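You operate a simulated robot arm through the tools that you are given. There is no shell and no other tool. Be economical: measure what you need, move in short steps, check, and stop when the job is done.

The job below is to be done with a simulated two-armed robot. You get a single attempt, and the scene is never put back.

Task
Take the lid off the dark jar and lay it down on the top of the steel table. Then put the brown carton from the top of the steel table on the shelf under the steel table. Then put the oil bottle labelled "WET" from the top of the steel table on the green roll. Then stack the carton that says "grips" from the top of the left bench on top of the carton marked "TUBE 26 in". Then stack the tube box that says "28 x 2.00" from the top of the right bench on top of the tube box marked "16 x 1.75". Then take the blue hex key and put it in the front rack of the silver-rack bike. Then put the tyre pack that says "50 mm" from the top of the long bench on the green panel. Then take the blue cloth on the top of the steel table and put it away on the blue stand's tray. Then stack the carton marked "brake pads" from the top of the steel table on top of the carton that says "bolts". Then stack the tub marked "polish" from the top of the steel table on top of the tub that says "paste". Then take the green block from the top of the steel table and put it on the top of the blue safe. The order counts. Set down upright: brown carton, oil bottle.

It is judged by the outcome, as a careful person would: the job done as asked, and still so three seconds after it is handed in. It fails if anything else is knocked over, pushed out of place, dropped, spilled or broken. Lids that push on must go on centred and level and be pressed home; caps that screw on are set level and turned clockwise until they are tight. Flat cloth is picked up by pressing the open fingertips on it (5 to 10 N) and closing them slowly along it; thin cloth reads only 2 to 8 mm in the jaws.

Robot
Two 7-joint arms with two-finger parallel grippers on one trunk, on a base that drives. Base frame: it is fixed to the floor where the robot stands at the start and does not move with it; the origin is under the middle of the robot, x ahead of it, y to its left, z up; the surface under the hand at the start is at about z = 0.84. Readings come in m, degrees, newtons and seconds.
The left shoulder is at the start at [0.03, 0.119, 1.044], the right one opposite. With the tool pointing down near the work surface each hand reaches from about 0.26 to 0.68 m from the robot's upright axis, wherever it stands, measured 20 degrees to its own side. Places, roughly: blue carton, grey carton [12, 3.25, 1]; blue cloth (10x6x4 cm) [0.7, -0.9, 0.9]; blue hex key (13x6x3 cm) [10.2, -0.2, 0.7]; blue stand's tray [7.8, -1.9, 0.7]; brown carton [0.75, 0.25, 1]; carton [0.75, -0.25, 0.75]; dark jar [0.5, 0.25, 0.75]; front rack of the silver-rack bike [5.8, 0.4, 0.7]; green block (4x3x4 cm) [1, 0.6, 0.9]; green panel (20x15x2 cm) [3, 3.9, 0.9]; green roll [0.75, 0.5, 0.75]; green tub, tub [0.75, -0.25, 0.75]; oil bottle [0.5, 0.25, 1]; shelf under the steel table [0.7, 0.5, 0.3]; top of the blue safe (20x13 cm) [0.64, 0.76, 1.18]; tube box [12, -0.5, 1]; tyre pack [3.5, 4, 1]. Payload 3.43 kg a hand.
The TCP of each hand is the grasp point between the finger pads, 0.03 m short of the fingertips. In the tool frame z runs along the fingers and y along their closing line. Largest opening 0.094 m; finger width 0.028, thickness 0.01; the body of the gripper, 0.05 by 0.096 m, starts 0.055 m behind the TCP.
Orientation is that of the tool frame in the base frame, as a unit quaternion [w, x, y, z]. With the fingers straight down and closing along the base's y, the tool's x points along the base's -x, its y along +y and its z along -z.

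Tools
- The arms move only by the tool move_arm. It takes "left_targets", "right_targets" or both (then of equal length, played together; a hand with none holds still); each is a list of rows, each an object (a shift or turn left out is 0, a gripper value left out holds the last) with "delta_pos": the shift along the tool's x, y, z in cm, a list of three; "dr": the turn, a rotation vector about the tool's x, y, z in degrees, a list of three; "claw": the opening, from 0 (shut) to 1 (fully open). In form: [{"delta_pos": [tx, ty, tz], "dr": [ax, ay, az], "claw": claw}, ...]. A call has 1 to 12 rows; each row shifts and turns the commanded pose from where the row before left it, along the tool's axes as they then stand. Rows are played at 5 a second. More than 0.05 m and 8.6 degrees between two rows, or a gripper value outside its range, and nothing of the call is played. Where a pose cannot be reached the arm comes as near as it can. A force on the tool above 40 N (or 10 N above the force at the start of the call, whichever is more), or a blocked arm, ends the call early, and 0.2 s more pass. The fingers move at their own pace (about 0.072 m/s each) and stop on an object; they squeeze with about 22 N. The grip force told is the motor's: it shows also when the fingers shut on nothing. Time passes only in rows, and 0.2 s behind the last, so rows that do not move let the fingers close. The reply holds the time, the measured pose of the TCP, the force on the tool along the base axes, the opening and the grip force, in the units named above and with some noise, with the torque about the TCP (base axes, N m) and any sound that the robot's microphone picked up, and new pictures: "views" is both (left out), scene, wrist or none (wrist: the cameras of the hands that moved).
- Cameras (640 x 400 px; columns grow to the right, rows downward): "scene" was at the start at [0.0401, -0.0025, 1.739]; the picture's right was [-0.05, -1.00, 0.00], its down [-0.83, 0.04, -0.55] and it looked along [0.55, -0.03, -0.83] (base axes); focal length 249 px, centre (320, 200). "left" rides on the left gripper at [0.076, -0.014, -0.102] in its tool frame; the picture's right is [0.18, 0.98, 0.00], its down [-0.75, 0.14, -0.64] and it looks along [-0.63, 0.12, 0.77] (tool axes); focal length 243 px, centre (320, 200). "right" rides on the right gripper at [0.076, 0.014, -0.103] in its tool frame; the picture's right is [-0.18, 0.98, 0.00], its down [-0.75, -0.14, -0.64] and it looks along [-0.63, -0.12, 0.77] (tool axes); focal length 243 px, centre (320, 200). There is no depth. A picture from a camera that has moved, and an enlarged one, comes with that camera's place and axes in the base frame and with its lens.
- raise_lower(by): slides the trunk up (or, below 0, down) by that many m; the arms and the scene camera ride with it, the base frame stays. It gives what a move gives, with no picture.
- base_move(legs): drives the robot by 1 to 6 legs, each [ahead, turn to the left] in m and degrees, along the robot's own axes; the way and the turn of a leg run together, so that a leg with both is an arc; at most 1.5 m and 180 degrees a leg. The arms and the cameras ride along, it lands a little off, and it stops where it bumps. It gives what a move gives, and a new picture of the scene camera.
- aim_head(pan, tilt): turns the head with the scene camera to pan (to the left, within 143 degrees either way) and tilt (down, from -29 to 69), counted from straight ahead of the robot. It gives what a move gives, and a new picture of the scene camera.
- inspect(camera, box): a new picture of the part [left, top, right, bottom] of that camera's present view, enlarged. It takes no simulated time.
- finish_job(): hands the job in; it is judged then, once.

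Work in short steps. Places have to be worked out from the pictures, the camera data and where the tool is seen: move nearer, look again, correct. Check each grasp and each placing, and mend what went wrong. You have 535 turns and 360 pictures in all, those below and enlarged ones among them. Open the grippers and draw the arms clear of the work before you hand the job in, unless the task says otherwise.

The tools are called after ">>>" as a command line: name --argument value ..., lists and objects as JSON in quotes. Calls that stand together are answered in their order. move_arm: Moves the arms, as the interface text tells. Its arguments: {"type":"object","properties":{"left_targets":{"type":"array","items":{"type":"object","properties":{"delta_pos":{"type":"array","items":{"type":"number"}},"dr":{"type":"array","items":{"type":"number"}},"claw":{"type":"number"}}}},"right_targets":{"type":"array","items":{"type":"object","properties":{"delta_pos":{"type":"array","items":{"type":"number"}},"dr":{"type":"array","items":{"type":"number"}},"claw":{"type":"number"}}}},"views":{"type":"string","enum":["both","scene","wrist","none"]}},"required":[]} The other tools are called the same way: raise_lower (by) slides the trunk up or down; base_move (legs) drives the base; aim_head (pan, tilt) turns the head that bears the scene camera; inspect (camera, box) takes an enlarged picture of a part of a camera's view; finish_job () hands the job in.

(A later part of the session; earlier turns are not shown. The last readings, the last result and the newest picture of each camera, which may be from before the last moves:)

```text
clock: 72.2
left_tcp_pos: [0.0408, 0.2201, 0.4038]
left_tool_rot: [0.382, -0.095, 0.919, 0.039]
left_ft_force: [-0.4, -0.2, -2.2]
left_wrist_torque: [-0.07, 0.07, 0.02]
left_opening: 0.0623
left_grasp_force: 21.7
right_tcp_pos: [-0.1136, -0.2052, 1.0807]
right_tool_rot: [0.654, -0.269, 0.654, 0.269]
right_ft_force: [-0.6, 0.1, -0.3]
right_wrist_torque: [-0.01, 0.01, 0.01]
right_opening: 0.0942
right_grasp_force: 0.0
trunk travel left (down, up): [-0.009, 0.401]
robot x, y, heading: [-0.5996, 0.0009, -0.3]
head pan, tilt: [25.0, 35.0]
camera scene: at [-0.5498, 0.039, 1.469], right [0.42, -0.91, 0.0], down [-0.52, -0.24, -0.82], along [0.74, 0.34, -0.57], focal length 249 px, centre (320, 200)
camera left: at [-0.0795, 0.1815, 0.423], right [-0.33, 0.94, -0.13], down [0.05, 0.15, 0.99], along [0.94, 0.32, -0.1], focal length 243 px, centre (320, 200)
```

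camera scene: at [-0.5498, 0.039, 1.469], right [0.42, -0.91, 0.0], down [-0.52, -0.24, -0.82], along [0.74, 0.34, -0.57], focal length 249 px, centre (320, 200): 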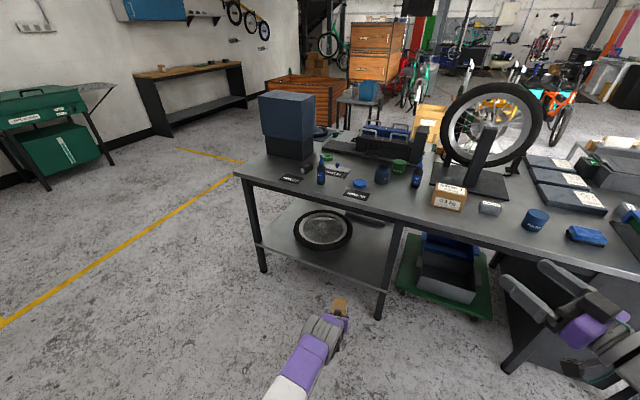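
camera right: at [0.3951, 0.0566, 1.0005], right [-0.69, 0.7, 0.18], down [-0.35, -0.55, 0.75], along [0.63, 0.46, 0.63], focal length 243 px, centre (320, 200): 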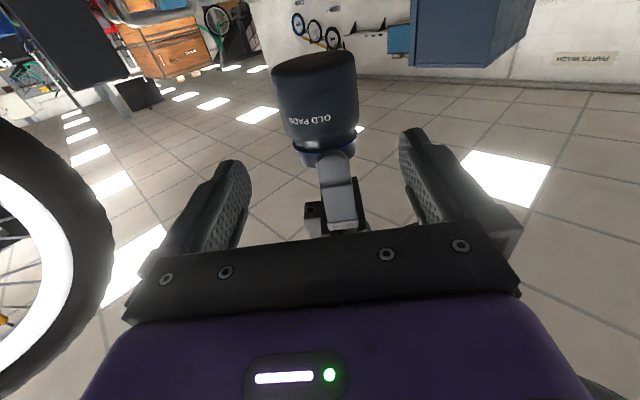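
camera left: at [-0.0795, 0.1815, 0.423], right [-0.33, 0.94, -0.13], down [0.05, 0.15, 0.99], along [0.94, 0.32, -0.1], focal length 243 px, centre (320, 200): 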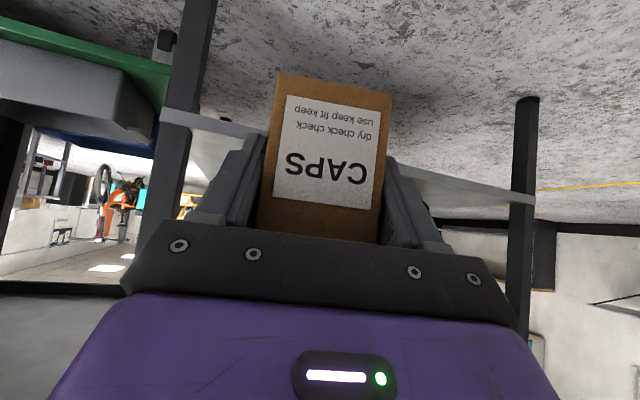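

Clearances look good (carton bottom ~0.35 vs shelf ~0.29). I drive forward 0.25 m and check.

>>> base_move --legs '[[0.25, 0]]'

```text
clock: 74.0
left_tcp_pos: [0.2869, 0.2202, 0.4033]
left_tool_rot: [0.38, -0.094, 0.92, 0.038]
left_ft_force: [-0.5, -0.5, -2.9]
left_wrist_torque: [-0.03, 0.07, 0.0]
left_opening: 0.0622
left_grasp_force: 22.3
right_tcp_pos: [0.1326, -0.2084, 1.0795]
right_tool_rot: [0.654, -0.269, 0.653, 0.269]
right_ft_force: [0.4, 0.8, -0.1]
right_wrist_torque: [0.03, 0.01, 0.02]
right_opening: 0.0938
right_grasp_force: 0.0
trunk travel left (down, up): [-0.009, 0.401]
robot x, y, heading: [-0.354, -0.0007, -0.3]
head pan, tilt: [25.0, 35.0]
camera scene: at [-0.3038, 0.0378, 1.469], right [0.42, -0.91, 0.0], down [-0.52, -0.24, -0.82], along [0.74, 0.34, -0.57], focal length 249 px, centre (320, 200)
```

scene: 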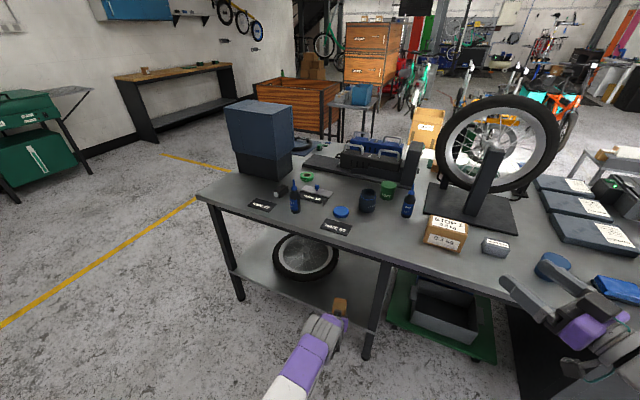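

>>> base_move --legs '[[0.14, 0]]'

>>> inspect --camera "left" --box '[0, 0, 640, 400]'

```text
clock: 75.4
left_tcp_pos: [0.4244, 0.2184, 0.404]
left_tool_rot: [0.381, -0.094, 0.919, 0.039]
left_ft_force: [-0.1, 0.5, -2.7]
left_wrist_torque: [0.01, 0.04, 0.0]
left_opening: 0.0624
left_grasp_force: 22.3
right_tcp_pos: [0.2702, -0.2078, 1.079]
right_tool_rot: [0.654, -0.269, 0.654, 0.269]
right_ft_force: [0.8, 0.3, 0.0]
right_wrist_torque: [0.01, 0.03, 0.02]
right_opening: 0.0941
right_grasp_force: 0.0
trunk travel left (down, up): [-0.009, 0.401]
robot x, y, heading: [-0.2194, -0.0027, -0.5]
head pan, tilt: [25.0, 35.0]
camera scene: at [-0.1662, 0.0371, 1.469], right [0.42, -0.91, 0.0], down [-0.52, -0.24, -0.82], along [0.74, 0.34, -0.57], focal length 249 px, centre (320, 200)
```

scene: 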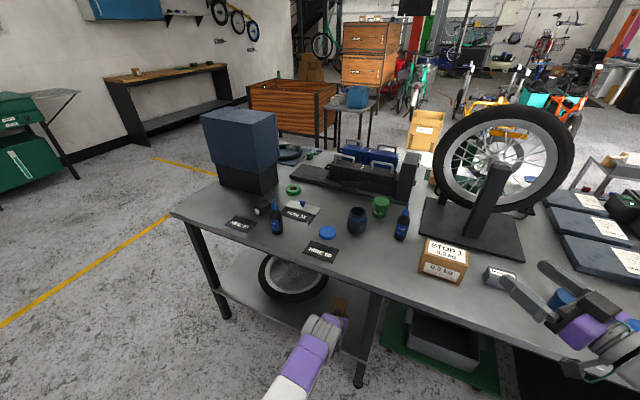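

```text
1.00 times, centred on (320, 200) of left (not enlarged: the box is as wide or as high as the picture)
camera zoom: at [0.3034, 0.1792, 0.423], right [-0.33, 0.94, -0.13], down [0.05, 0.15, 0.99], along [0.94, 0.32, -0.1], focal length 243 px, centre (320, 200)
```

zoom: 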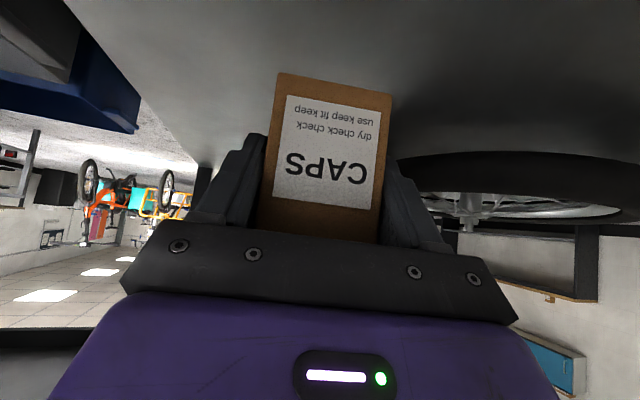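

Carton is over the shelf, clear of the wheel. I lower slowly until contact.

>>> move_arm --left_targets '[{"delta_pos": [0.71, 0, 0.71]}, {"delta_pos": [0.71, 0, 0.71]}, {"delta_pos": [0.71, 0, 0.71]}, {"delta_pos": [0.71, 0, 0.71]}, {"delta_pos": [0.28, 0, 0.28]}, {"delta_pos": [0.28, 0, 0.28]}, {"delta_pos": [0.28, 0, 0.28]}, {"delta_pos": [0.28, 0, 0.28]}]' --views "none"

```text
clock: 77.2
left_tcp_pos: [0.4245, 0.2191, 0.3503]
left_tool_rot: [0.382, -0.094, 0.918, 0.039]
left_ft_force: [-2.2, 1.2, 5.8]
left_wrist_torque: [0.14, 0.31, -0.01]
left_opening: 0.0624
left_grasp_force: 22.2
right_tcp_pos: [0.2696, -0.2065, 1.0795]
right_tool_rot: [0.655, -0.269, 0.653, 0.269]
right_ft_force: [-0.5, 0.1, -0.1]
right_wrist_torque: [0.0, -0.03, 0.01]
right_opening: 0.0941
right_grasp_force: 0.1
trunk travel left (down, up): [-0.009, 0.401]
robot x, y, heading: [-0.2174, 0.0004, -0.1]
head pan, tilt: [25.0, 35.0]
```

Contact at z 0.350. I release and back off along the fingers.

>>> move_arm --left_targets '[{"claw": 0.8}, {"claw": 1}, {"claw": 1}, {"delta_pos": [0, 0, -3]}, {"delta_pos": [0, 0, -3]}, {"delta_pos": [0, 0, -3]}]' --views "wrist"

```text
clock: 78.6
left_tcp_pos: [0.362, 0.206, 0.4124]
left_tool_rot: [0.381, -0.094, 0.919, 0.039]
left_ft_force: [-0.1, 0.6, 0.4]
left_wrist_torque: [0.0, 0.0, 0.01]
left_opening: 0.0941
left_grasp_force: 0.0
right_tcp_pos: [0.2693, -0.2088, 1.0801]
right_tool_rot: [0.654, -0.269, 0.654, 0.269]
right_ft_force: [0.2, 0.5, -0.7]
right_wrist_torque: [0.0, 0.0, 0.05]
right_opening: 0.0941
right_grasp_force: 0.0
trunk travel left (down, up): [-0.009, 0.401]
robot x, y, heading: [-0.2125, 0.0021, -0.3]
head pan, tilt: [25.0, 35.0]
camera left: at [0.2413, 0.1658, 0.4314], right [-0.33, 0.94, -0.13], down [0.05, 0.15, 0.99], along [0.94, 0.32, -0.1], focal length 243 px, centre (320, 200)
```

left: 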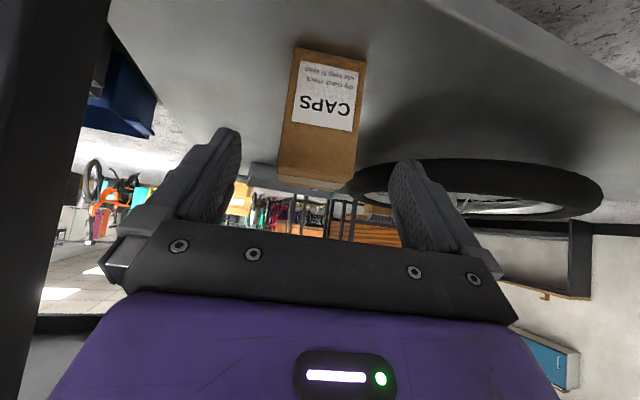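

The carton stands upright on the shelf. I back off, raise the trunk and bring the arms back to a high, straight-down posture.

>>> base_move --legs '[[-0.38, 0]]'

>>> raise_lower --by 0.3

>>> move_arm --left_targets '[{"delta_pos": [-3.2, 0.5, -2.5]}, {"delta_pos": [-3.2, 0.5, -2.5]}, {"delta_pos": [-3.2, 0.5, -2.5]}, {"delta_pos": [-3.2, 0.5, -2.5]}, {"delta_pos": [-3.2, 0.5, -2.5]}, {"delta_pos": [-3.2, 0.5, -2.5]}, {"delta_pos": [-3.2, 0.5, -2.5]}, {"delta_pos": [-3.2, 0.5, -2.5]}, {"delta_pos": [-3.2, 0.5, -2.5]}, {"delta_pos": [-3.2, 0.5, -2.5]}, {"delta_pos": [-3.2, 0.5, -2.5]}]' --right_targets '[{"dr": [0, 8.2, 0]}, {"dr": [0, 8.2, 0]}, {"dr": [0, 8.2, 0]}, {"dr": [0, 8.2, 0]}, {"dr": [0, 8.2, 0]}, {"dr": [0, 8.2, 0]}, {"dr": [0, 8.2, 0]}, {"dr": [0, 8.2, 0]}, {"dr": [0, 8.2, 0]}, {"dr": [0, 8.2, 0]}, {"dr": [0, 8, 0]}]' --views "none"

>>> move_arm --left_targets '[{"dr": [0, 7.5, 0]}, {"dr": [0, 7.5, 0]}, {"dr": [0, 7.5, 0]}, {"dr": [0, 7.5, 0]}, {"dr": [0, 7.5, 0]}, {"dr": [0, 7.5, 0]}]' --right_targets '[{"dr": [0, 0, 7.5]}, {"dr": [0, 0, 7.5]}, {"dr": [0, 0, 7.5]}, {"dr": [0, 0, 7.5]}, {"dr": [0, 0, 7.5]}, {"dr": [0, 0, 7.5]}]' --views "scene"

```text
clock: 81.0
left_tcp_pos: [-0.0198, 0.2074, 0.411]
left_tool_rot: [0.381, -0.094, 0.919, 0.039]
left_ft_force: [0.6, 0.4, 0.7]
left_wrist_torque: [0.02, 0.01, 0.01]
left_opening: 0.094
left_grasp_force: 0.1
right_tcp_pos: [-0.112, -0.2064, 1.079]
right_tool_rot: [0.654, -0.269, 0.654, 0.27]
right_ft_force: [0.2, 0.3, -0.4]
right_wrist_torque: [0.02, -0.02, 0.01]
right_opening: 0.0939
right_grasp_force: 0.0
trunk travel left (down, up): [-0.009, 0.401]
robot x, y, heading: [-0.5999, -0.0001, -0.2]
head pan, tilt: [25.0, 35.0]
camera scene: at [-0.5491, 0.039, 1.4691], right [0.42, -0.91, 0.0], down [-0.52, -0.24, -0.82], along [0.74, 0.34, -0.57], focal length 249 px, centre (320, 200)
```

scene: 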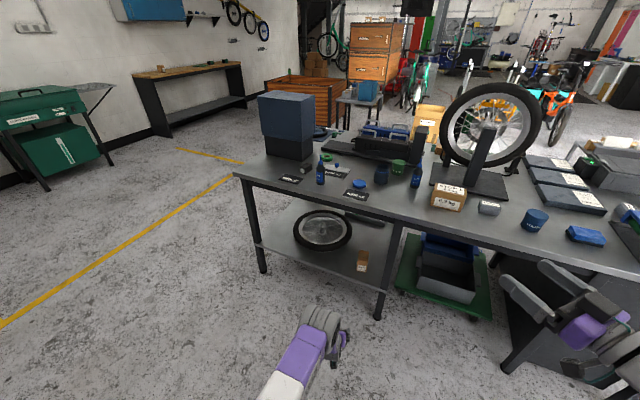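

```text
clock: 84.0
left_tcp_pos: [-0.0205, 0.2074, 0.7124]
left_tool_rot: [0.38, -0.094, 0.919, 0.039]
left_ft_force: [0.2, 0.6, -0.3]
left_wrist_torque: [0.0, -0.03, 0.0]
left_opening: 0.094
left_grasp_force: 0.1
right_tcp_pos: [-0.1117, -0.2072, 1.379]
right_tool_rot: [0.654, -0.269, 0.654, 0.269]
right_ft_force: [-0.4, 0.3, 0.4]
right_wrist_torque: [-0.02, -0.02, 0.01]
right_opening: 0.0938
right_grasp_force: 0.0
trunk travel left (down, up): [-0.309, 0.101]
robot x, y, heading: [-0.5974, 0.0022, -0.2]
head pan, tilt: [25.0, 35.0]
```

```text
clock: 86.4
left_tcp_pos: [0.0216, 0.273, 1.1551]
left_tool_rot: [0.38, -0.094, 0.919, 0.039]
left_ft_force: [-0.2, -0.6, 0.1]
left_wrist_torque: [-0.01, -0.01, -0.02]
left_opening: 0.094
left_grasp_force: 0.1
right_tcp_pos: [-0.1128, -0.2056, 1.3795]
right_tool_rot: [-0.001, -0.38, 0.925, 0.0]
right_ft_force: [-0.2, -0.4, -0.7]
right_wrist_torque: [-0.04, 0.01, 0.02]
right_opening: 0.0941
right_grasp_force: 0.0
trunk travel left (down, up): [-0.309, 0.101]
robot x, y, heading: [-0.5967, 0.0011, -0.2]
head pan, tilt: [25.0, 35.0]
```

```text
clock: 87.8
left_tcp_pos: [0.024, 0.272, 1.1541]
left_tool_rot: [-0.002, -0.102, 0.995, 0.0]
left_ft_force: [1.0, 0.1, 0.1]
left_wrist_torque: [0.0, 0.01, 0.01]
left_opening: 0.0941
left_grasp_force: 0.0
right_tcp_pos: [-0.1103, -0.2064, 1.3781]
right_tool_rot: [-0.001, 0.005, 1.0, 0.001]
right_ft_force: [0.4, 0.0, -1.2]
right_wrist_torque: [0.0, 0.06, 0.02]
right_opening: 0.094
right_grasp_force: 0.2
trunk travel left (down, up): [-0.309, 0.101]
robot x, y, heading: [-0.5993, 0.0001, -0.0]
head pan, tilt: [25.0, 35.0]
camera scene: at [-0.5467, 0.04, 1.7689], right [0.42, -0.91, 0.0], down [-0.52, -0.24, -0.82], along [0.74, 0.34, -0.57], focal length 249 px, centre (320, 200)
```

scene: 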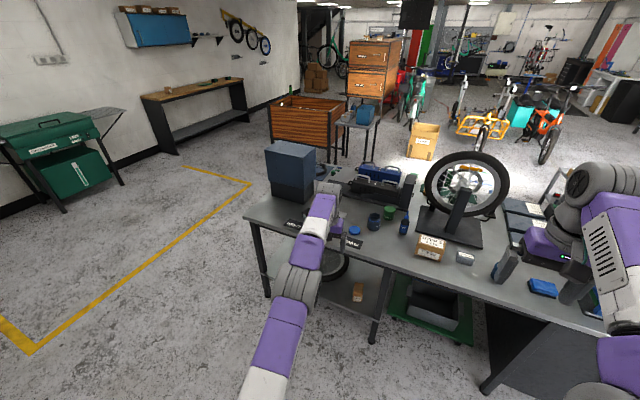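

Now the WET bottle. I shift the robot left (y≈0.42) so that the right arm reaches both bottle and roll, then drive up to the table.

>>> base_move --legs '[[0, 90], [0.42, 0], [0, -90], [0.5, 0]]'

>>> aim_head --pan -5 --tilt 50

```text
clock: 100.6
left_tcp_pos: [0.5288, 0.67, 1.1554]
left_tool_rot: [-0.001, -0.093, 0.996, 0.0]
left_ft_force: [-0.8, -0.5, 0.1]
left_wrist_torque: [0.0, 0.0, 0.02]
left_opening: 0.094
left_grasp_force: 0.0
right_tcp_pos: [0.3891, 0.1947, 1.3794]
right_tool_rot: [0.0, 0.01, 1.0, 0.001]
right_ft_force: [0.1, 0.5, -0.8]
right_wrist_torque: [0.0, 0.0, -0.03]
right_opening: 0.0942
right_grasp_force: 0.0
trunk travel left (down, up): [-0.309, 0.101]
robot x, y, heading: [-0.0972, 0.4117, -1.1]
head pan, tilt: [25.0, 35.0]
camera scene: at [-0.0458, 0.4459, 1.769], right [0.4, -0.91, 0.0], down [-0.52, -0.23, -0.82], along [0.75, 0.33, -0.57], focal length 249 px, centre (320, 200)
```

scene: 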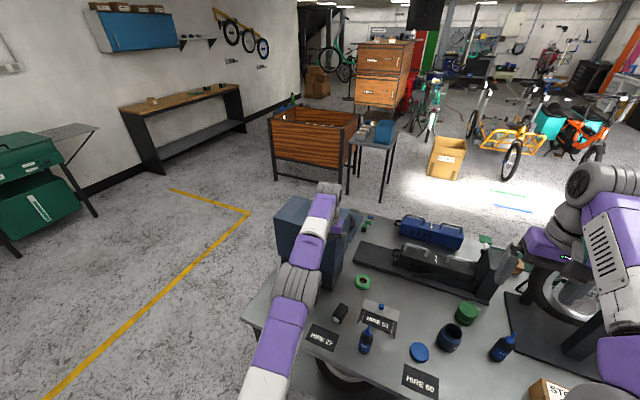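

```text
clock: 101.5
left_tcp_pos: [0.5283, 0.6698, 1.1559]
left_tool_rot: [0.001, -0.094, 0.996, 0.0]
left_ft_force: [-0.2, 0.1, 0.3]
left_wrist_torque: [-0.02, 0.04, -0.06]
left_opening: 0.0939
left_grasp_force: 0.0
right_tcp_pos: [0.3878, 0.1939, 1.3796]
right_tool_rot: [0.0, 0.011, 1.0, 0.0]
right_ft_force: [0.5, 0.8, -0.4]
right_wrist_torque: [-0.01, -0.02, -0.02]
right_opening: 0.094
right_grasp_force: 0.0
trunk travel left (down, up): [-0.309, 0.101]
robot x, y, heading: [-0.0913, 0.4063, -1.4]
head pan, tilt: [-5.0, 50.0]
camera scene: at [-0.0501, 0.4022, 1.7473], right [-0.11, -0.99, 0.0], down [-0.76, 0.08, -0.64], along [0.64, -0.07, -0.77], focal length 249 px, centre (320, 200)
```

scene: 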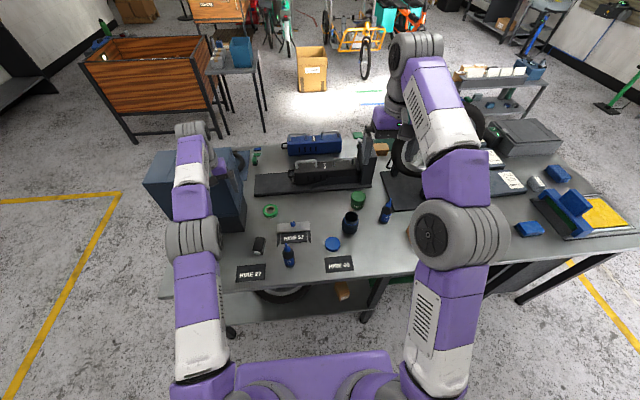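

The left hand is close to the safe; I raise it well above first, then drive the last bit forward.

>>> move_arm --left_targets '[{"delta_pos": [1, -1, -4]}, {"delta_pos": [1, -1, -4]}, {"delta_pos": [1, -1, -4]}, {"delta_pos": [1, -1, -4]}, {"delta_pos": [1, -1, -4]}]' --right_targets '[{"dr": [0, -7.5, 0]}, {"dr": [0, -7.5, 0]}, {"dr": [0, -7.5, 0]}, {"dr": [0, -7.5, 0]}, {}]' --views "none"

>>> base_move --legs '[[0.12, 0]]'

```text
clock: 102.8
left_tcp_pos: [0.4737, 0.6223, 1.3054]
left_tool_rot: [0.0, -0.094, 0.996, -0.001]
left_ft_force: [0.0, 0.9, -0.8]
left_wrist_torque: [0.01, -0.02, -0.01]
left_opening: 0.094
left_grasp_force: 0.1
left hand out of reach, approached as far as the arm can: row 2, 3, 4, 5
right_tcp_pos: [0.3868, 0.1944, 1.3794]
right_tool_rot: [0.26, 0.01, 0.966, -0.003]
right_ft_force: [-0.3, -0.2, 0.9]
right_wrist_torque: [-0.05, 0.02, 0.02]
right_opening: 0.094
right_grasp_force: 0.0
trunk travel left (down, up): [-0.309, 0.101]
robot x, y, heading: [-0.0978, 0.404, -1.3]
head pan, tilt: [-5.0, 50.0]
```

```text
clock: 104.0
left_tcp_pos: [0.5936, 0.6197, 1.3052]
left_tool_rot: [0.0, -0.094, 0.996, 0.001]
left_ft_force: [0.4, 0.3, 0.4]
left_wrist_torque: [0.03, 0.03, -0.01]
left_opening: 0.0941
left_grasp_force: 0.0
right_tcp_pos: [0.5088, 0.1917, 1.3802]
right_tool_rot: [0.259, 0.01, 0.966, -0.003]
right_ft_force: [-0.4, -0.1, -0.2]
right_wrist_torque: [-0.01, -0.01, -0.01]
right_opening: 0.0942
right_grasp_force: 0.1
trunk travel left (down, up): [-0.309, 0.101]
robot x, y, heading: [0.0211, 0.4039, -0.8]
head pan, tilt: [-5.0, 50.0]
camera scene: at [0.0711, 0.3996, 1.7473], right [-0.11, -0.99, 0.0], down [-0.76, 0.08, -0.64], along [0.64, -0.07, -0.77], focal length 249 px, centre (320, 200)
```

scene: 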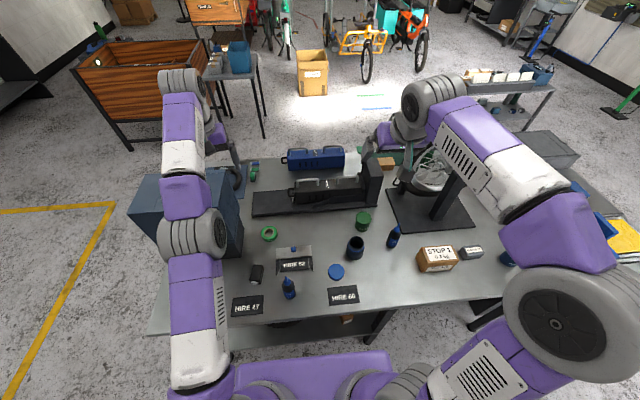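

I pitch the right hand to 45° and bring it to the pre-grasp before the WET bottle.

>>> move_arm --right_targets '[{"dr": [0, -7.5, 0]}, {"dr": [0, -7.5, 0]}, {"delta_pos": [3.5, -1.53, 2.5]}, {"delta_pos": [3.5, -1.53, 2.5]}, {"delta_pos": [3.5, -1.53, 2.5]}, {"delta_pos": [3.5, -1.53, 2.5]}, {"delta_pos": [3.5, -1.53, 2.5]}, {"delta_pos": [3.5, -1.53, 2.5]}, {"delta_pos": [3.5, -1.53, 2.5]}, {"delta_pos": [3.5, -1.53, 2.5]}, {"delta_pos": [3.5, -1.53, 2.5]}]'

```text
clock: 106.4
left_tcp_pos: [0.5946, 0.6181, 1.3051]
left_tool_rot: [0.001, -0.094, 0.996, 0.0]
left_ft_force: [0.7, 0.1, 0.0]
left_wrist_torque: [0.0, 0.03, 0.0]
left_opening: 0.094
left_grasp_force: 0.2
right_tcp_pos: [0.4443, 0.0593, 1.0127]
right_tool_rot: [0.384, 0.009, 0.923, -0.003]
right_ft_force: [-0.2, -0.4, -0.1]
right_wrist_torque: [0.03, -0.01, -0.02]
right_opening: 0.0938
right_grasp_force: 0.0
right hand out of reach, approached as far as the arm can: row 8
trunk travel left (down, up): [-0.309, 0.101]
robot x, y, heading: [0.024, 0.4082, -1.2]
head pan, tilt: [-5.0, 50.0]
camera scene: at [0.0711, 0.3981, 1.7473], right [-0.11, -0.99, 0.0], down [-0.76, 0.08, -0.64], along [0.64, -0.07, -0.77], focal length 249 px, centre (320, 200)
camera right: at [0.318, 0.0749, 1.0304], right [0.15, 0.98, 0.13], down [0.07, -0.14, 0.99], along [0.99, -0.14, -0.09], focal length 243 px, centre (320, 200)
```

scene: 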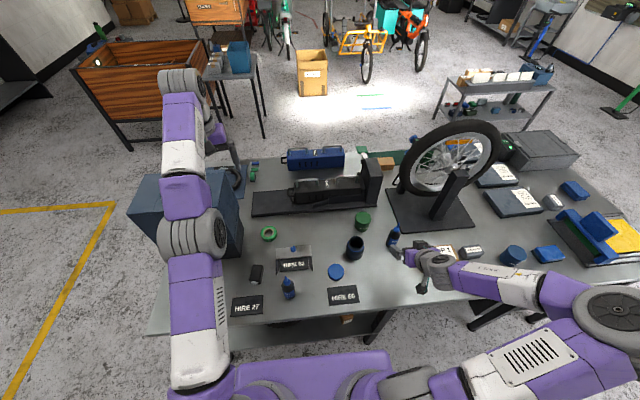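
right: 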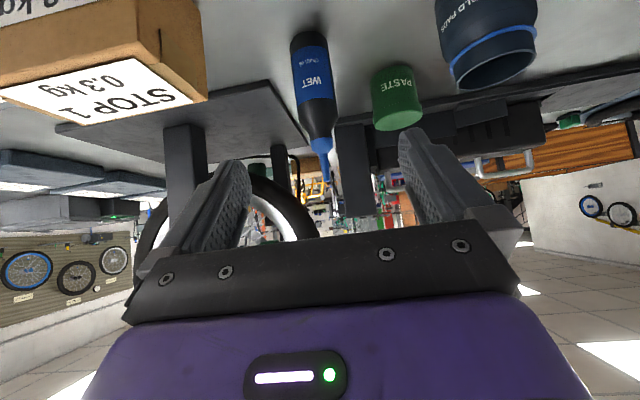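

WET is at (0.554, 0.051), 4 cm wide, ~15 cm tall. I advance along the fingers and grip the body at z≈0.89.

>>> move_arm --right_targets '[{"delta_pos": [0.3, -0.3, 4]}, {"delta_pos": [0.3, -0.3, 4]}, {"delta_pos": [0.2, -0.1, 3.5]}]' --views "wrist"

```text
clock: 107.2
left_tcp_pos: [0.5952, 0.6181, 1.3045]
left_tool_rot: [-0.001, -0.094, 0.996, -0.001]
left_ft_force: [0.5, -0.2, 0.2]
left_wrist_torque: [0.03, 0.0, 0.01]
left_opening: 0.0941
left_grasp_force: 0.0
right_tcp_pos: [0.5209, 0.0512, 0.9234]
right_tool_rot: [0.382, 0.009, 0.924, -0.004]
right_ft_force: [0.2, 0.1, -0.4]
right_wrist_torque: [-0.02, 0.0, 0.01]
right_opening: 0.0938
right_grasp_force: 0.1
trunk travel left (down, up): [-0.309, 0.101]
robot x, y, heading: [0.0262, 0.4057, -1.3]
head pan, tilt: [-5.0, 50.0]
camera right: at [0.3964, 0.0663, 0.9419], right [0.15, 0.98, 0.13], down [0.08, -0.14, 0.99], along [0.99, -0.14, -0.1], focal length 243 px, centre (320, 200)
```

right: 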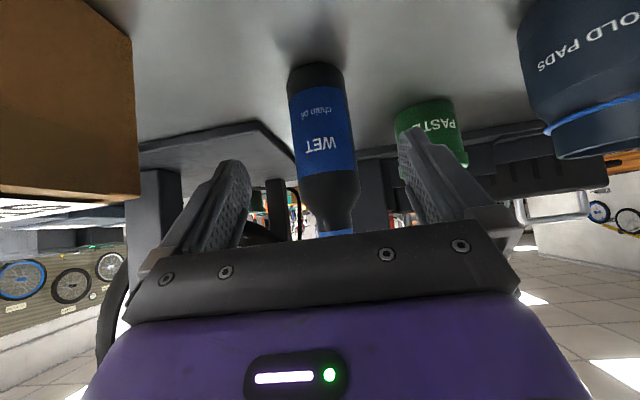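

>>> move_arm --right_targets '[{"delta_pos": [0.1, 0, 2.4]}, {"delta_pos": [0, 0, 2.2]}, {"claw": 0.3}, {"claw": 0.3}, {"claw": 0.3}, {"claw": 0.3}, {"claw": 0.3}]' --views "wrist"

```text
clock: 108.8
left_tcp_pos: [0.5946, 0.6198, 1.3052]
left_tool_rot: [0.0, -0.094, 0.996, 0.0]
left_ft_force: [-0.1, 0.2, 0.5]
left_wrist_torque: [0.0, -0.04, -0.02]
left_opening: 0.0941
left_grasp_force: 0.0
right_tcp_pos: [0.5545, 0.0495, 0.8918]
right_tool_rot: [0.383, 0.01, 0.924, -0.004]
right_ft_force: [0.2, 0.1, 0.2]
right_wrist_torque: [-0.01, -0.03, 0.0]
right_opening: 0.0454
right_grasp_force: 21.8
trunk travel left (down, up): [-0.309, 0.101]
robot x, y, heading: [0.024, 0.4036, -1.2]
head pan, tilt: [-5.0, 50.0]
camera right: at [0.4282, 0.0659, 0.909], right [0.15, 0.98, 0.13], down [0.08, -0.14, 0.99], along [0.99, -0.14, -0.1], focal length 243 px, centre (320, 200)
```

right: 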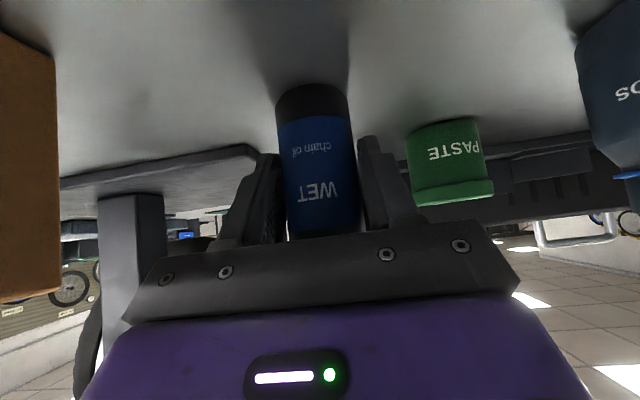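

Bottle gripped. I lift it 16 cm, move the left hand aside, and zoom on the roll.

>>> move_arm --left_targets '[{"delta_pos": [1, 4, 0]}, {"delta_pos": [1, 4, 0]}, {"delta_pos": [1, 3, 0]}, {}]' --right_targets '[{"delta_pos": [-2.83, 0, -2.83]}, {"delta_pos": [-2.83, 0, -2.83]}, {"delta_pos": [-2.83, 0, -2.83]}, {"delta_pos": [-2.83, 0, -2.83]}]'

>>> inspect --camera "scene" --box '[240, 210, 340, 280]'

>>> inspect --camera "left" --box '[0, 0, 640, 400]'

```text
clock: 109.8
left_tcp_pos: [0.545, 0.7221, 1.303]
left_tool_rot: [0.0, -0.094, 0.996, 0.0]
left_ft_force: [0.3, -0.4, 0.4]
left_wrist_torque: [0.01, -0.01, -0.01]
left_opening: 0.0939
left_grasp_force: 0.1
right_tcp_pos: [0.5509, 0.0503, 1.0503]
right_tool_rot: [0.382, 0.008, 0.924, -0.003]
right_ft_force: [0.1, -0.7, -1.1]
right_wrist_torque: [-0.02, 0.02, -0.05]
right_opening: 0.0456
right_grasp_force: 21.9
trunk travel left (down, up): [-0.309, 0.101]
robot x, y, heading: [0.024, 0.4056, -0.7]
head pan, tilt: [-5.0, 50.0]
camera scene: at [0.0717, 0.4001, 1.7473], right [-0.11, -0.99, 0.0], down [-0.76, 0.08, -0.64], along [0.64, -0.07, -0.77], focal length 249 px, centre (320, 200)
camera right: at [0.4263, 0.0656, 1.0682], right [0.15, 0.98, 0.13], down [0.08, -0.14, 0.99], along [0.99, -0.14, -0.1], focal length 243 px, centre (320, 200)
camera left: at [0.4733, 0.6938, 1.4065], right [-0.37, 0.93, 0.0], down [0.71, 0.28, 0.64], along [0.6, 0.23, -0.77], focal length 243 px, centre (320, 200)
```

scene: 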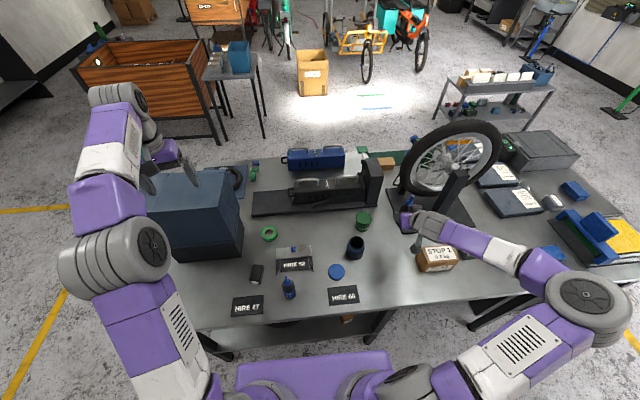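
right: 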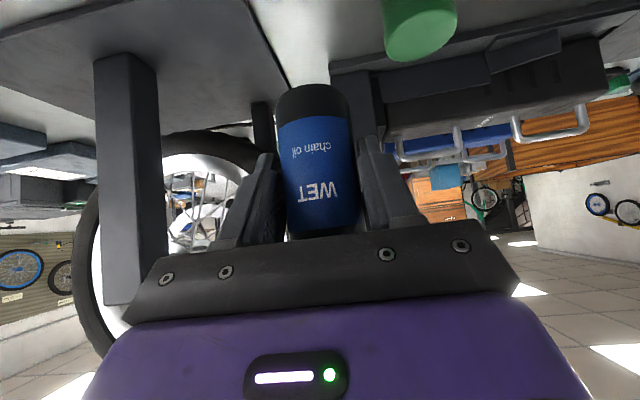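
left: 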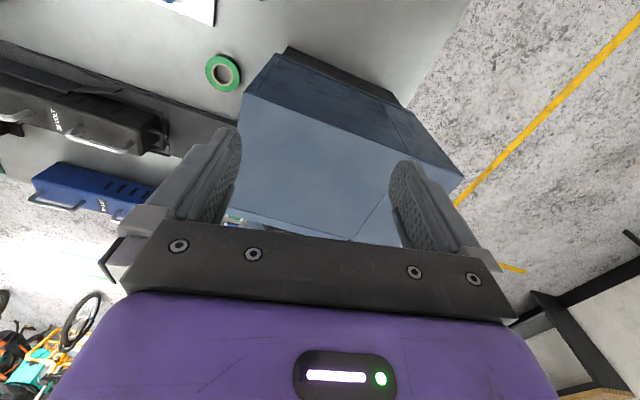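

```text
5.71 times, centred on (290, 245) of scene
camera zoom: at [0.0717, 0.4001, 1.7473], right [-0.11, -0.99, 0.0], down [-0.76, 0.08, -0.64], along [0.64, -0.07, -0.77], focal length 1424 px, centre (491, -57)
```

zoom: 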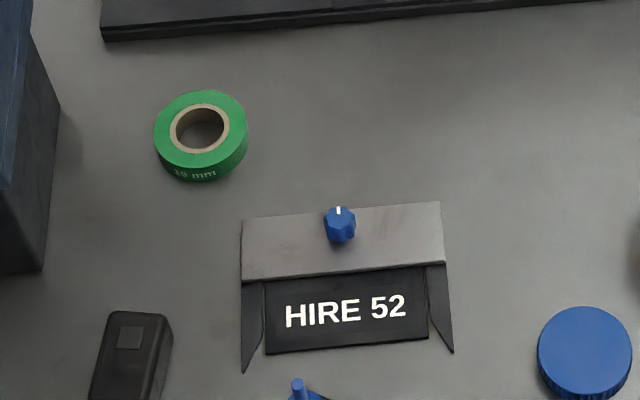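

```text
1.00 times, centred on (320, 200) of left (not enlarged: the box is as wide or as high as the picture)
camera zoom: at [0.4733, 0.6938, 1.4065], right [-0.37, 0.93, 0.0], down [0.71, 0.28, 0.64], along [0.6, 0.23, -0.77], focal length 243 px, centre (320, 200)
```

zoom: 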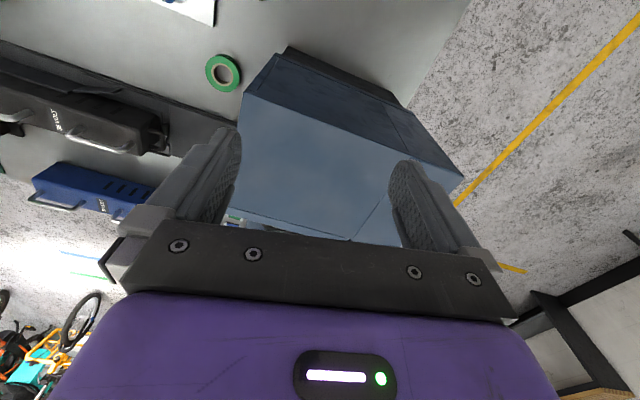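

Roll top centre is at (0.658, 0.549, 0.859), from two views. I carry the bottle over toward it.

>>> move_arm --right_targets '[{"delta_pos": [-0.583, 4.17, 0.583]}, {"delta_pos": [-0.583, 4.17, 0.583]}, {"delta_pos": [-0.583, 4.17, 0.583]}, {"delta_pos": [-0.583, 4.17, 0.583]}, {"delta_pos": [-0.583, 4.17, 0.583]}, {"delta_pos": [-0.583, 4.17, 0.583]}, {"delta_pos": [-0.583, 4.17, 0.583]}, {"delta_pos": [-0.583, 4.17, 0.583]}, {"delta_pos": [-0.583, 4.17, 0.583]}, {"delta_pos": [-0.583, 4.17, 0.583]}, {"delta_pos": [-0.583, 4.17, 0.583]}, {"delta_pos": [-0.583, 4.17, 0.583]}]'

```text
clock: 112.4
left_tcp_pos: [0.545, 0.7226, 1.3041]
left_tool_rot: [0.001, -0.095, 0.996, -0.002]
left_ft_force: [-0.8, -0.1, 0.1]
left_wrist_torque: [-0.03, 0.01, 0.0]
left_opening: 0.094
left_grasp_force: 0.1
right_tcp_pos: [0.6623, 0.5491, 1.0537]
right_tool_rot: [0.382, 0.009, 0.924, -0.004]
right_ft_force: [-0.1, 0.5, -0.7]
right_wrist_torque: [0.01, -0.03, -0.03]
right_opening: 0.0456
right_grasp_force: 21.7
trunk travel left (down, up): [-0.309, 0.101]
robot x, y, heading: [0.0257, 0.4046, -1.2]
head pan, tilt: [-5.0, 50.0]
camera scene: at [0.0713, 0.4018, 1.7473], right [-0.11, -0.99, 0.0], down [-0.76, 0.08, -0.64], along [0.64, -0.07, -0.77], focal length 249 px, centre (320, 200)
camera right: at [0.5359, 0.5653, 1.0713], right [0.15, 0.98, 0.13], down [0.08, -0.14, 0.99], along [0.99, -0.14, -0.1], focal length 243 px, centre (320, 200)
```

scene: 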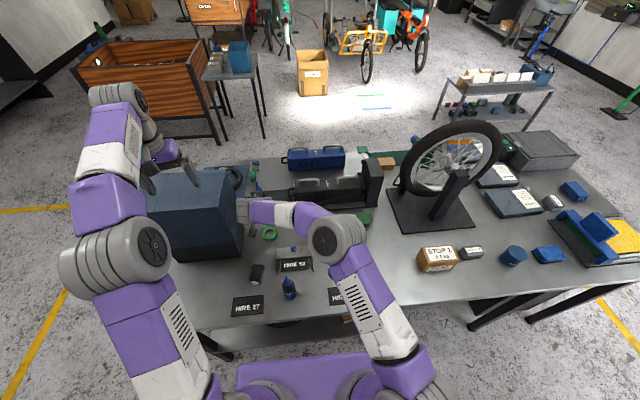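
right: 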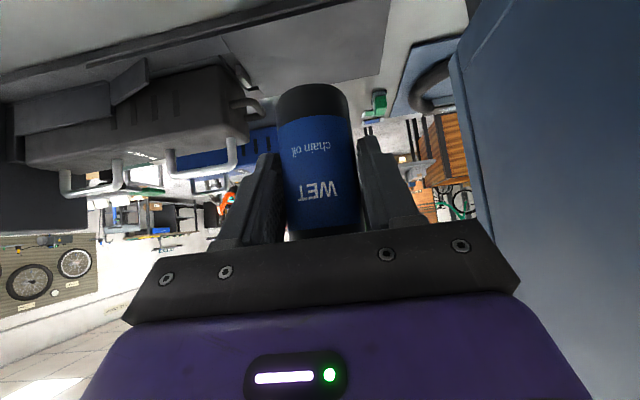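

Two estimates of the bottle axis relative to the TCP differ, so I check it from the left camera and the scene.

>>> inspect --camera "left" --box '[100, 0, 340, 150]'

>>> inspect --camera "scene" --box '[220, 180, 340, 255]'

```text
2.67 times, centred on (220, 75) of left
camera zoom: at [0.4731, 0.6949, 1.4064], right [-0.37, 0.93, 0.0], down [0.71, 0.28, 0.64], along [0.6, 0.23, -0.77], focal length 647 px, centre (587, 533)
```

zoom: 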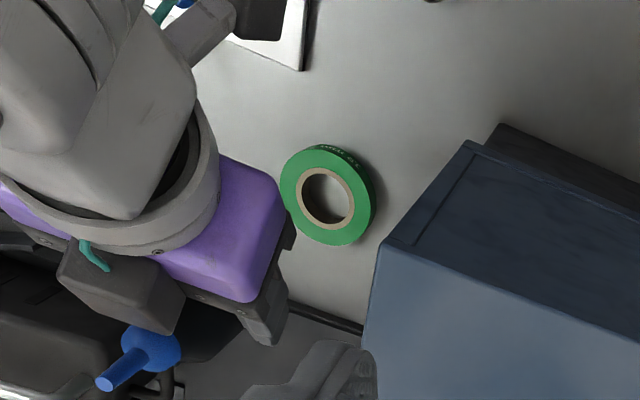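

```text
5.33 times, centred on (280, 218) of scene
camera zoom: at [0.0713, 0.4018, 1.7473], right [-0.11, -0.99, 0.0], down [-0.76, 0.08, -0.64], along [0.64, -0.07, -0.77], focal length 1330 px, centre (533, 107)
```

zoom: 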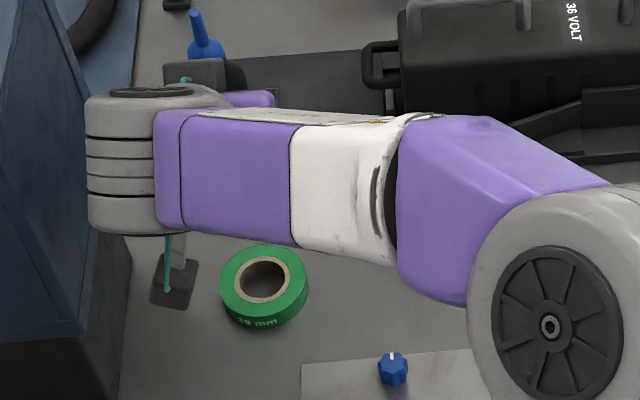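

>>> inspect --camera "right" --box '[240, 70, 400, 240]'

```text
2.35 times, centred on (320, 155) of right
camera zoom: at [0.5359, 0.5653, 1.0713], right [0.15, 0.98, 0.13], down [0.08, -0.14, 0.99], along [0.99, -0.14, -0.1], focal length 571 px, centre (320, 306)
```

zoom: 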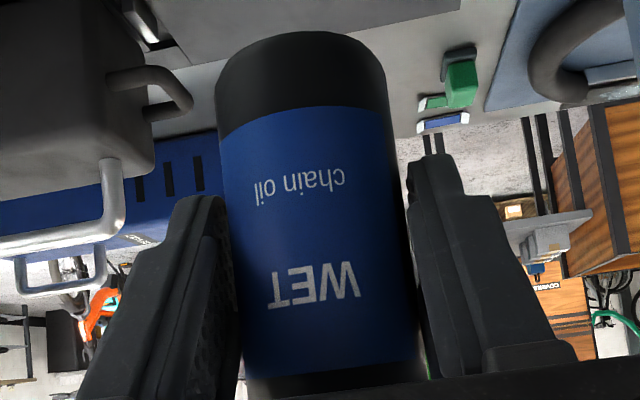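

Estimates put the bottle axis ~1 cm ahead of the TCP. I shift back 1.5 cm and lower 11 cm, then compare with the roll directly.

>>> move_arm --right_targets '[{"delta_pos": [2.95, 0.07, 2.23]}, {"delta_pos": [2.95, 0.07, 2.23]}, {"delta_pos": [2.95, 0.07, 2.23]}]' --views "wrist"

>>> inspect --camera "right" --box '[220, 0, 420, 160]'

>>> inspect --camera "left" --box '[100, 0, 340, 150]'

```text
clock: 113.2
left_tcp_pos: [0.5461, 0.7231, 1.303]
left_tool_rot: [0.0, -0.094, 0.996, -0.001]
left_ft_force: [-0.1, 0.0, 0.4]
left_wrist_torque: [0.04, -0.03, 0.01]
left_opening: 0.094
left_grasp_force: 0.1
right_tcp_pos: [0.6469, 0.5502, 0.9406]
right_tool_rot: [0.383, 0.01, 0.924, -0.004]
right_ft_force: [0.3, 0.6, -1.3]
right_wrist_torque: [-0.02, -0.01, 0.0]
right_opening: 0.0455
right_grasp_force: 21.9
trunk travel left (down, up): [-0.309, 0.101]
robot x, y, heading: [0.0243, 0.4038, -1.4]
head pan, tilt: [-5.0, 50.0]
camera right: at [0.5204, 0.5665, 0.9585], right [0.15, 0.98, 0.13], down [0.08, -0.14, 0.99], along [0.99, -0.14, -0.1], focal length 243 px, centre (320, 200)
```

right: 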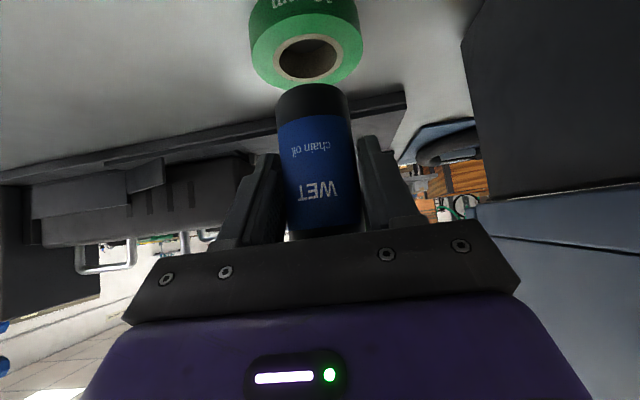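

```text
2.50 times, centred on (320, 80) of right
camera zoom: at [0.5204, 0.5665, 0.9585], right [0.15, 0.98, 0.13], down [0.08, -0.14, 0.99], along [0.99, -0.14, -0.1], focal length 606 px, centre (320, 500)
```

zoom: 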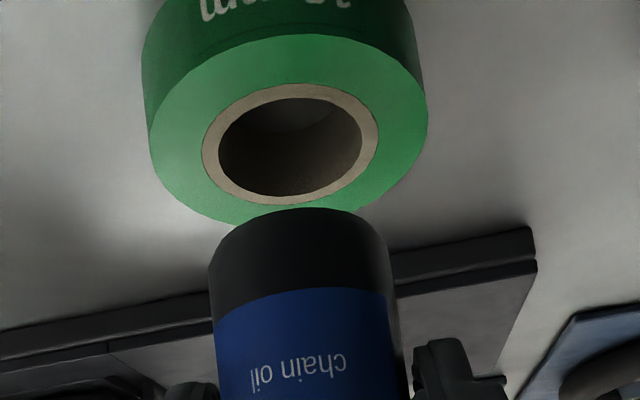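

```text
2.67 times, centred on (220, 75) of left
camera zoom: at [0.4736, 0.6935, 1.4065], right [-0.37, 0.93, 0.0], down [0.71, 0.28, 0.64], along [0.6, 0.23, -0.77], focal length 647 px, centre (587, 533)
```

zoom: 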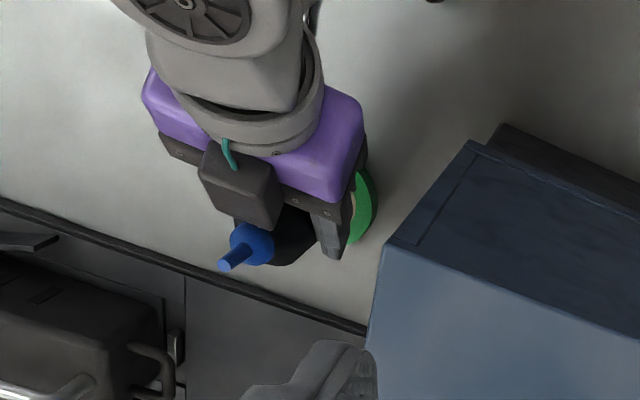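

Cameras disagree by ~1 cm, so I lower to just above the roll and judge the centring directly by the visible ring margins.

>>> move_arm --right_targets '[{"delta_pos": [0.9, 0, 0.9]}, {"delta_pos": [0.75, 0, 0.75]}]' --views "none"

>>> inspect --camera "right" --box '[220, 20, 420, 180]'

>>> inspect --camera "left" --box '[160, 20, 320, 120]'

```text
clock: 113.8
left_tcp_pos: [0.545, 0.7221, 1.3039]
left_tool_rot: [0.0, -0.095, 0.996, 0.0]
left_ft_force: [-0.7, 0.3, -0.9]
left_wrist_torque: [0.01, -0.01, -0.01]
left_opening: 0.094
left_grasp_force: 0.2
right_tcp_pos: [0.6453, 0.5502, 0.9165]
right_tool_rot: [0.383, 0.01, 0.924, -0.003]
right_ft_force: [-0.2, -0.3, -0.7]
right_wrist_torque: [0.0, -0.01, -0.01]
right_opening: 0.0454
right_grasp_force: 21.9
trunk travel left (down, up): [-0.309, 0.101]
robot x, y, heading: [0.0258, 0.4036, -1.1]
head pan, tilt: [-5.0, 50.0]
```

```text
2.50 times, centred on (320, 100) of right
camera zoom: at [0.5197, 0.5659, 0.9351], right [0.15, 0.98, 0.13], down [0.08, -0.14, 0.99], along [0.99, -0.14, -0.1], focal length 606 px, centre (320, 450)
```

zoom: 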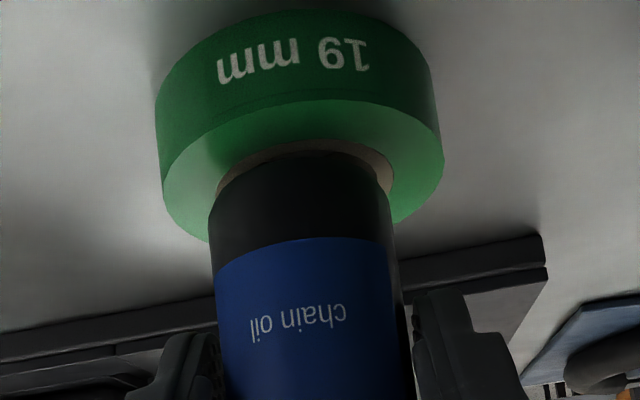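

```text
4.00 times, centred on (240, 70) of left
camera zoom: at [0.4733, 0.6931, 1.4067], right [-0.37, 0.93, 0.0], down [0.71, 0.28, 0.64], along [0.6, 0.23, -0.77], focal length 970 px, centre (640, 720)
```

zoom: 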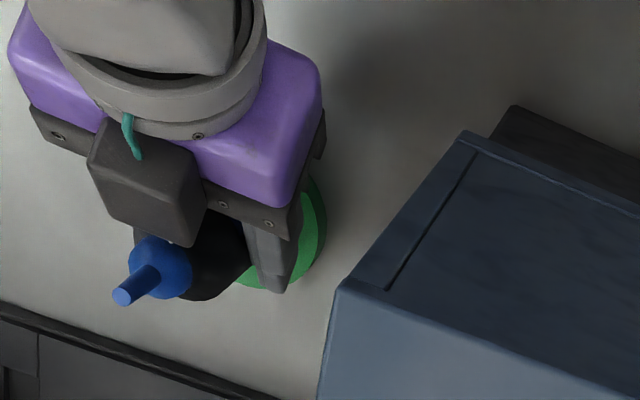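

The bottle is centred on the roll within ~3 mm. I nudge 2 mm forward and lower gently to contact.

>>> move_arm --right_targets '[{"delta_pos": [-0.14, -0.1, 0.14]}, {"delta_pos": [0.17, 0, 0.17]}, {"delta_pos": [0.17, 0, 0.17]}, {"delta_pos": [0.1, 0, 0.1]}, {"delta_pos": [0.1, 0, 0.1]}]' --views "none"

```text
clock: 115.0
left_tcp_pos: [0.5443, 0.722, 1.304]
left_tool_rot: [0.0, -0.094, 0.996, 0.001]
left_ft_force: [1.1, -0.1, -0.2]
left_wrist_torque: [-0.01, 0.01, 0.0]
left_opening: 0.0939
left_grasp_force: 0.0
right_tcp_pos: [0.6477, 0.5478, 0.9103]
right_tool_rot: [0.383, 0.009, 0.924, -0.003]
right_ft_force: [-1.1, -0.8, 0.3]
right_wrist_torque: [-0.04, 0.0, -0.04]
right_opening: 0.0453
right_grasp_force: 22.0
trunk travel left (down, up): [-0.309, 0.101]
robot x, y, heading: [0.0251, 0.4051, -1.4]
head pan, tilt: [-5.0, 50.0]
```

>>> move_arm --right_targets '[{"delta_pos": [0.1, 0, 0.1]}, {"delta_pos": [0.1, 0, 0.1]}, {"delta_pos": [0.1, 0, 0.1]}]' --views "none"

>>> inspect --camera "right" --box '[220, 20, 420, 180]'

```text
clock: 115.8
left_tcp_pos: [0.5437, 0.7205, 1.3037]
left_tool_rot: [0.001, -0.095, 0.995, 0.0]
left_ft_force: [-0.5, -0.2, -0.2]
left_wrist_torque: [-0.03, -0.02, 0.0]
left_opening: 0.0941
left_grasp_force: 0.1
right_tcp_pos: [0.6482, 0.5492, 0.9084]
right_tool_rot: [0.385, 0.01, 0.923, -0.002]
right_ft_force: [-1.1, 0.0, 17.2]
right_wrist_torque: [-0.02, -0.11, -0.08]
right_opening: 0.0459
right_grasp_force: 21.6
trunk travel left (down, up): [-0.309, 0.101]
robot x, y, heading: [0.0238, 0.4067, -1.2]
head pan, tilt: [-5.0, 50.0]
```

```text
2.50 times, centred on (320, 100) of right
camera zoom: at [0.5222, 0.5651, 0.9265], right [0.15, 0.98, 0.13], down [0.07, -0.14, 0.99], along [0.99, -0.14, -0.09], focal length 606 px, centre (320, 450)
```

zoom: 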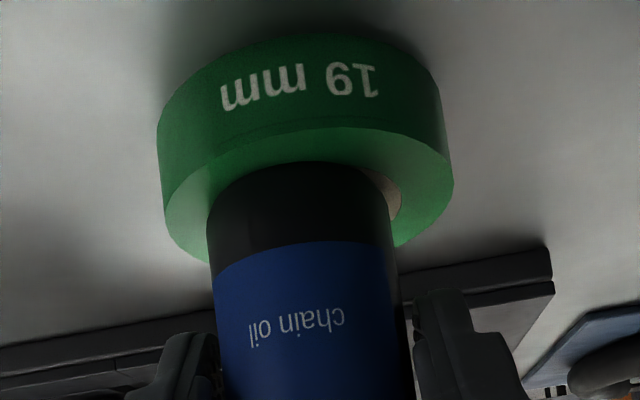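

Seated on the roll with even margins. I ease off, open slowly, and back away along the fingers.

>>> move_arm --right_targets '[{"delta_pos": [-0.1, 0, -0.1]}, {"claw": 0.55}, {"claw": 0.65}, {"claw": 0.85}, {"claw": 1}]' --views "none"

>>> move_arm --right_targets '[{"delta_pos": [0, 0, -2]}, {"delta_pos": [0, 0, -3]}, {"delta_pos": [0, 0, -4]}, {"delta_pos": [0, 0, -4]}]' --views "wrist"

```text
clock: 117.0
left_tcp_pos: [0.5449, 0.7219, 1.3043]
left_tool_rot: [0.0, -0.094, 0.996, 0.0]
left_ft_force: [0.0, -0.4, 0.0]
left_wrist_torque: [0.0, 0.0, -0.03]
left_opening: 0.094
left_grasp_force: 0.0
right_tcp_pos: [0.6482, 0.5486, 0.9069]
right_tool_rot: [0.384, 0.01, 0.923, -0.004]
right_ft_force: [-0.2, -0.9, -0.6]
right_wrist_torque: [0.01, -0.04, -0.02]
right_opening: 0.0939
right_grasp_force: 0.0
trunk travel left (down, up): [-0.309, 0.101]
robot x, y, heading: [0.0268, 0.4063, -0.9]
head pan, tilt: [-5.0, 50.0]
```

```text
clock: 118.0
left_tcp_pos: [0.5434, 0.7222, 1.3043]
left_tool_rot: [0.001, -0.094, 0.996, 0.0]
left_ft_force: [-0.1, 0.0, 0.0]
left_wrist_torque: [0.04, 0.01, 0.01]
left_opening: 0.0942
left_grasp_force: 0.0
right_tcp_pos: [0.5564, 0.5496, 0.9997]
right_tool_rot: [0.384, 0.01, 0.923, -0.004]
right_ft_force: [-0.8, -0.5, -0.1]
right_wrist_torque: [0.01, 0.03, 0.0]
right_opening: 0.0942
right_grasp_force: 0.1
trunk travel left (down, up): [-0.309, 0.101]
robot x, y, heading: [0.0218, 0.4041, -1.2]
head pan, tilt: [-5.0, 50.0]
camera right: at [0.4303, 0.5658, 1.0185], right [0.15, 0.98, 0.13], down [0.07, -0.14, 0.99], along [0.99, -0.14, -0.1], focal length 243 px, centre (320, 200)
```

right: 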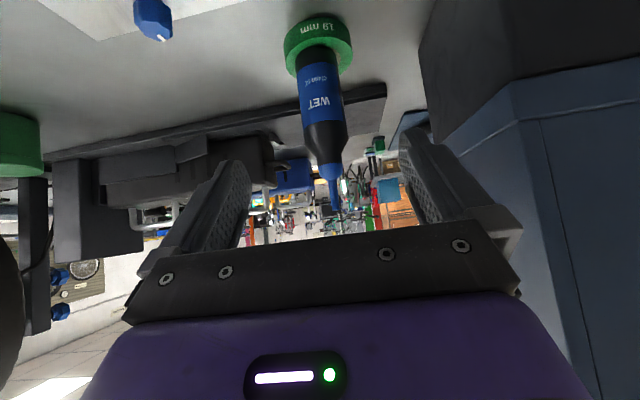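

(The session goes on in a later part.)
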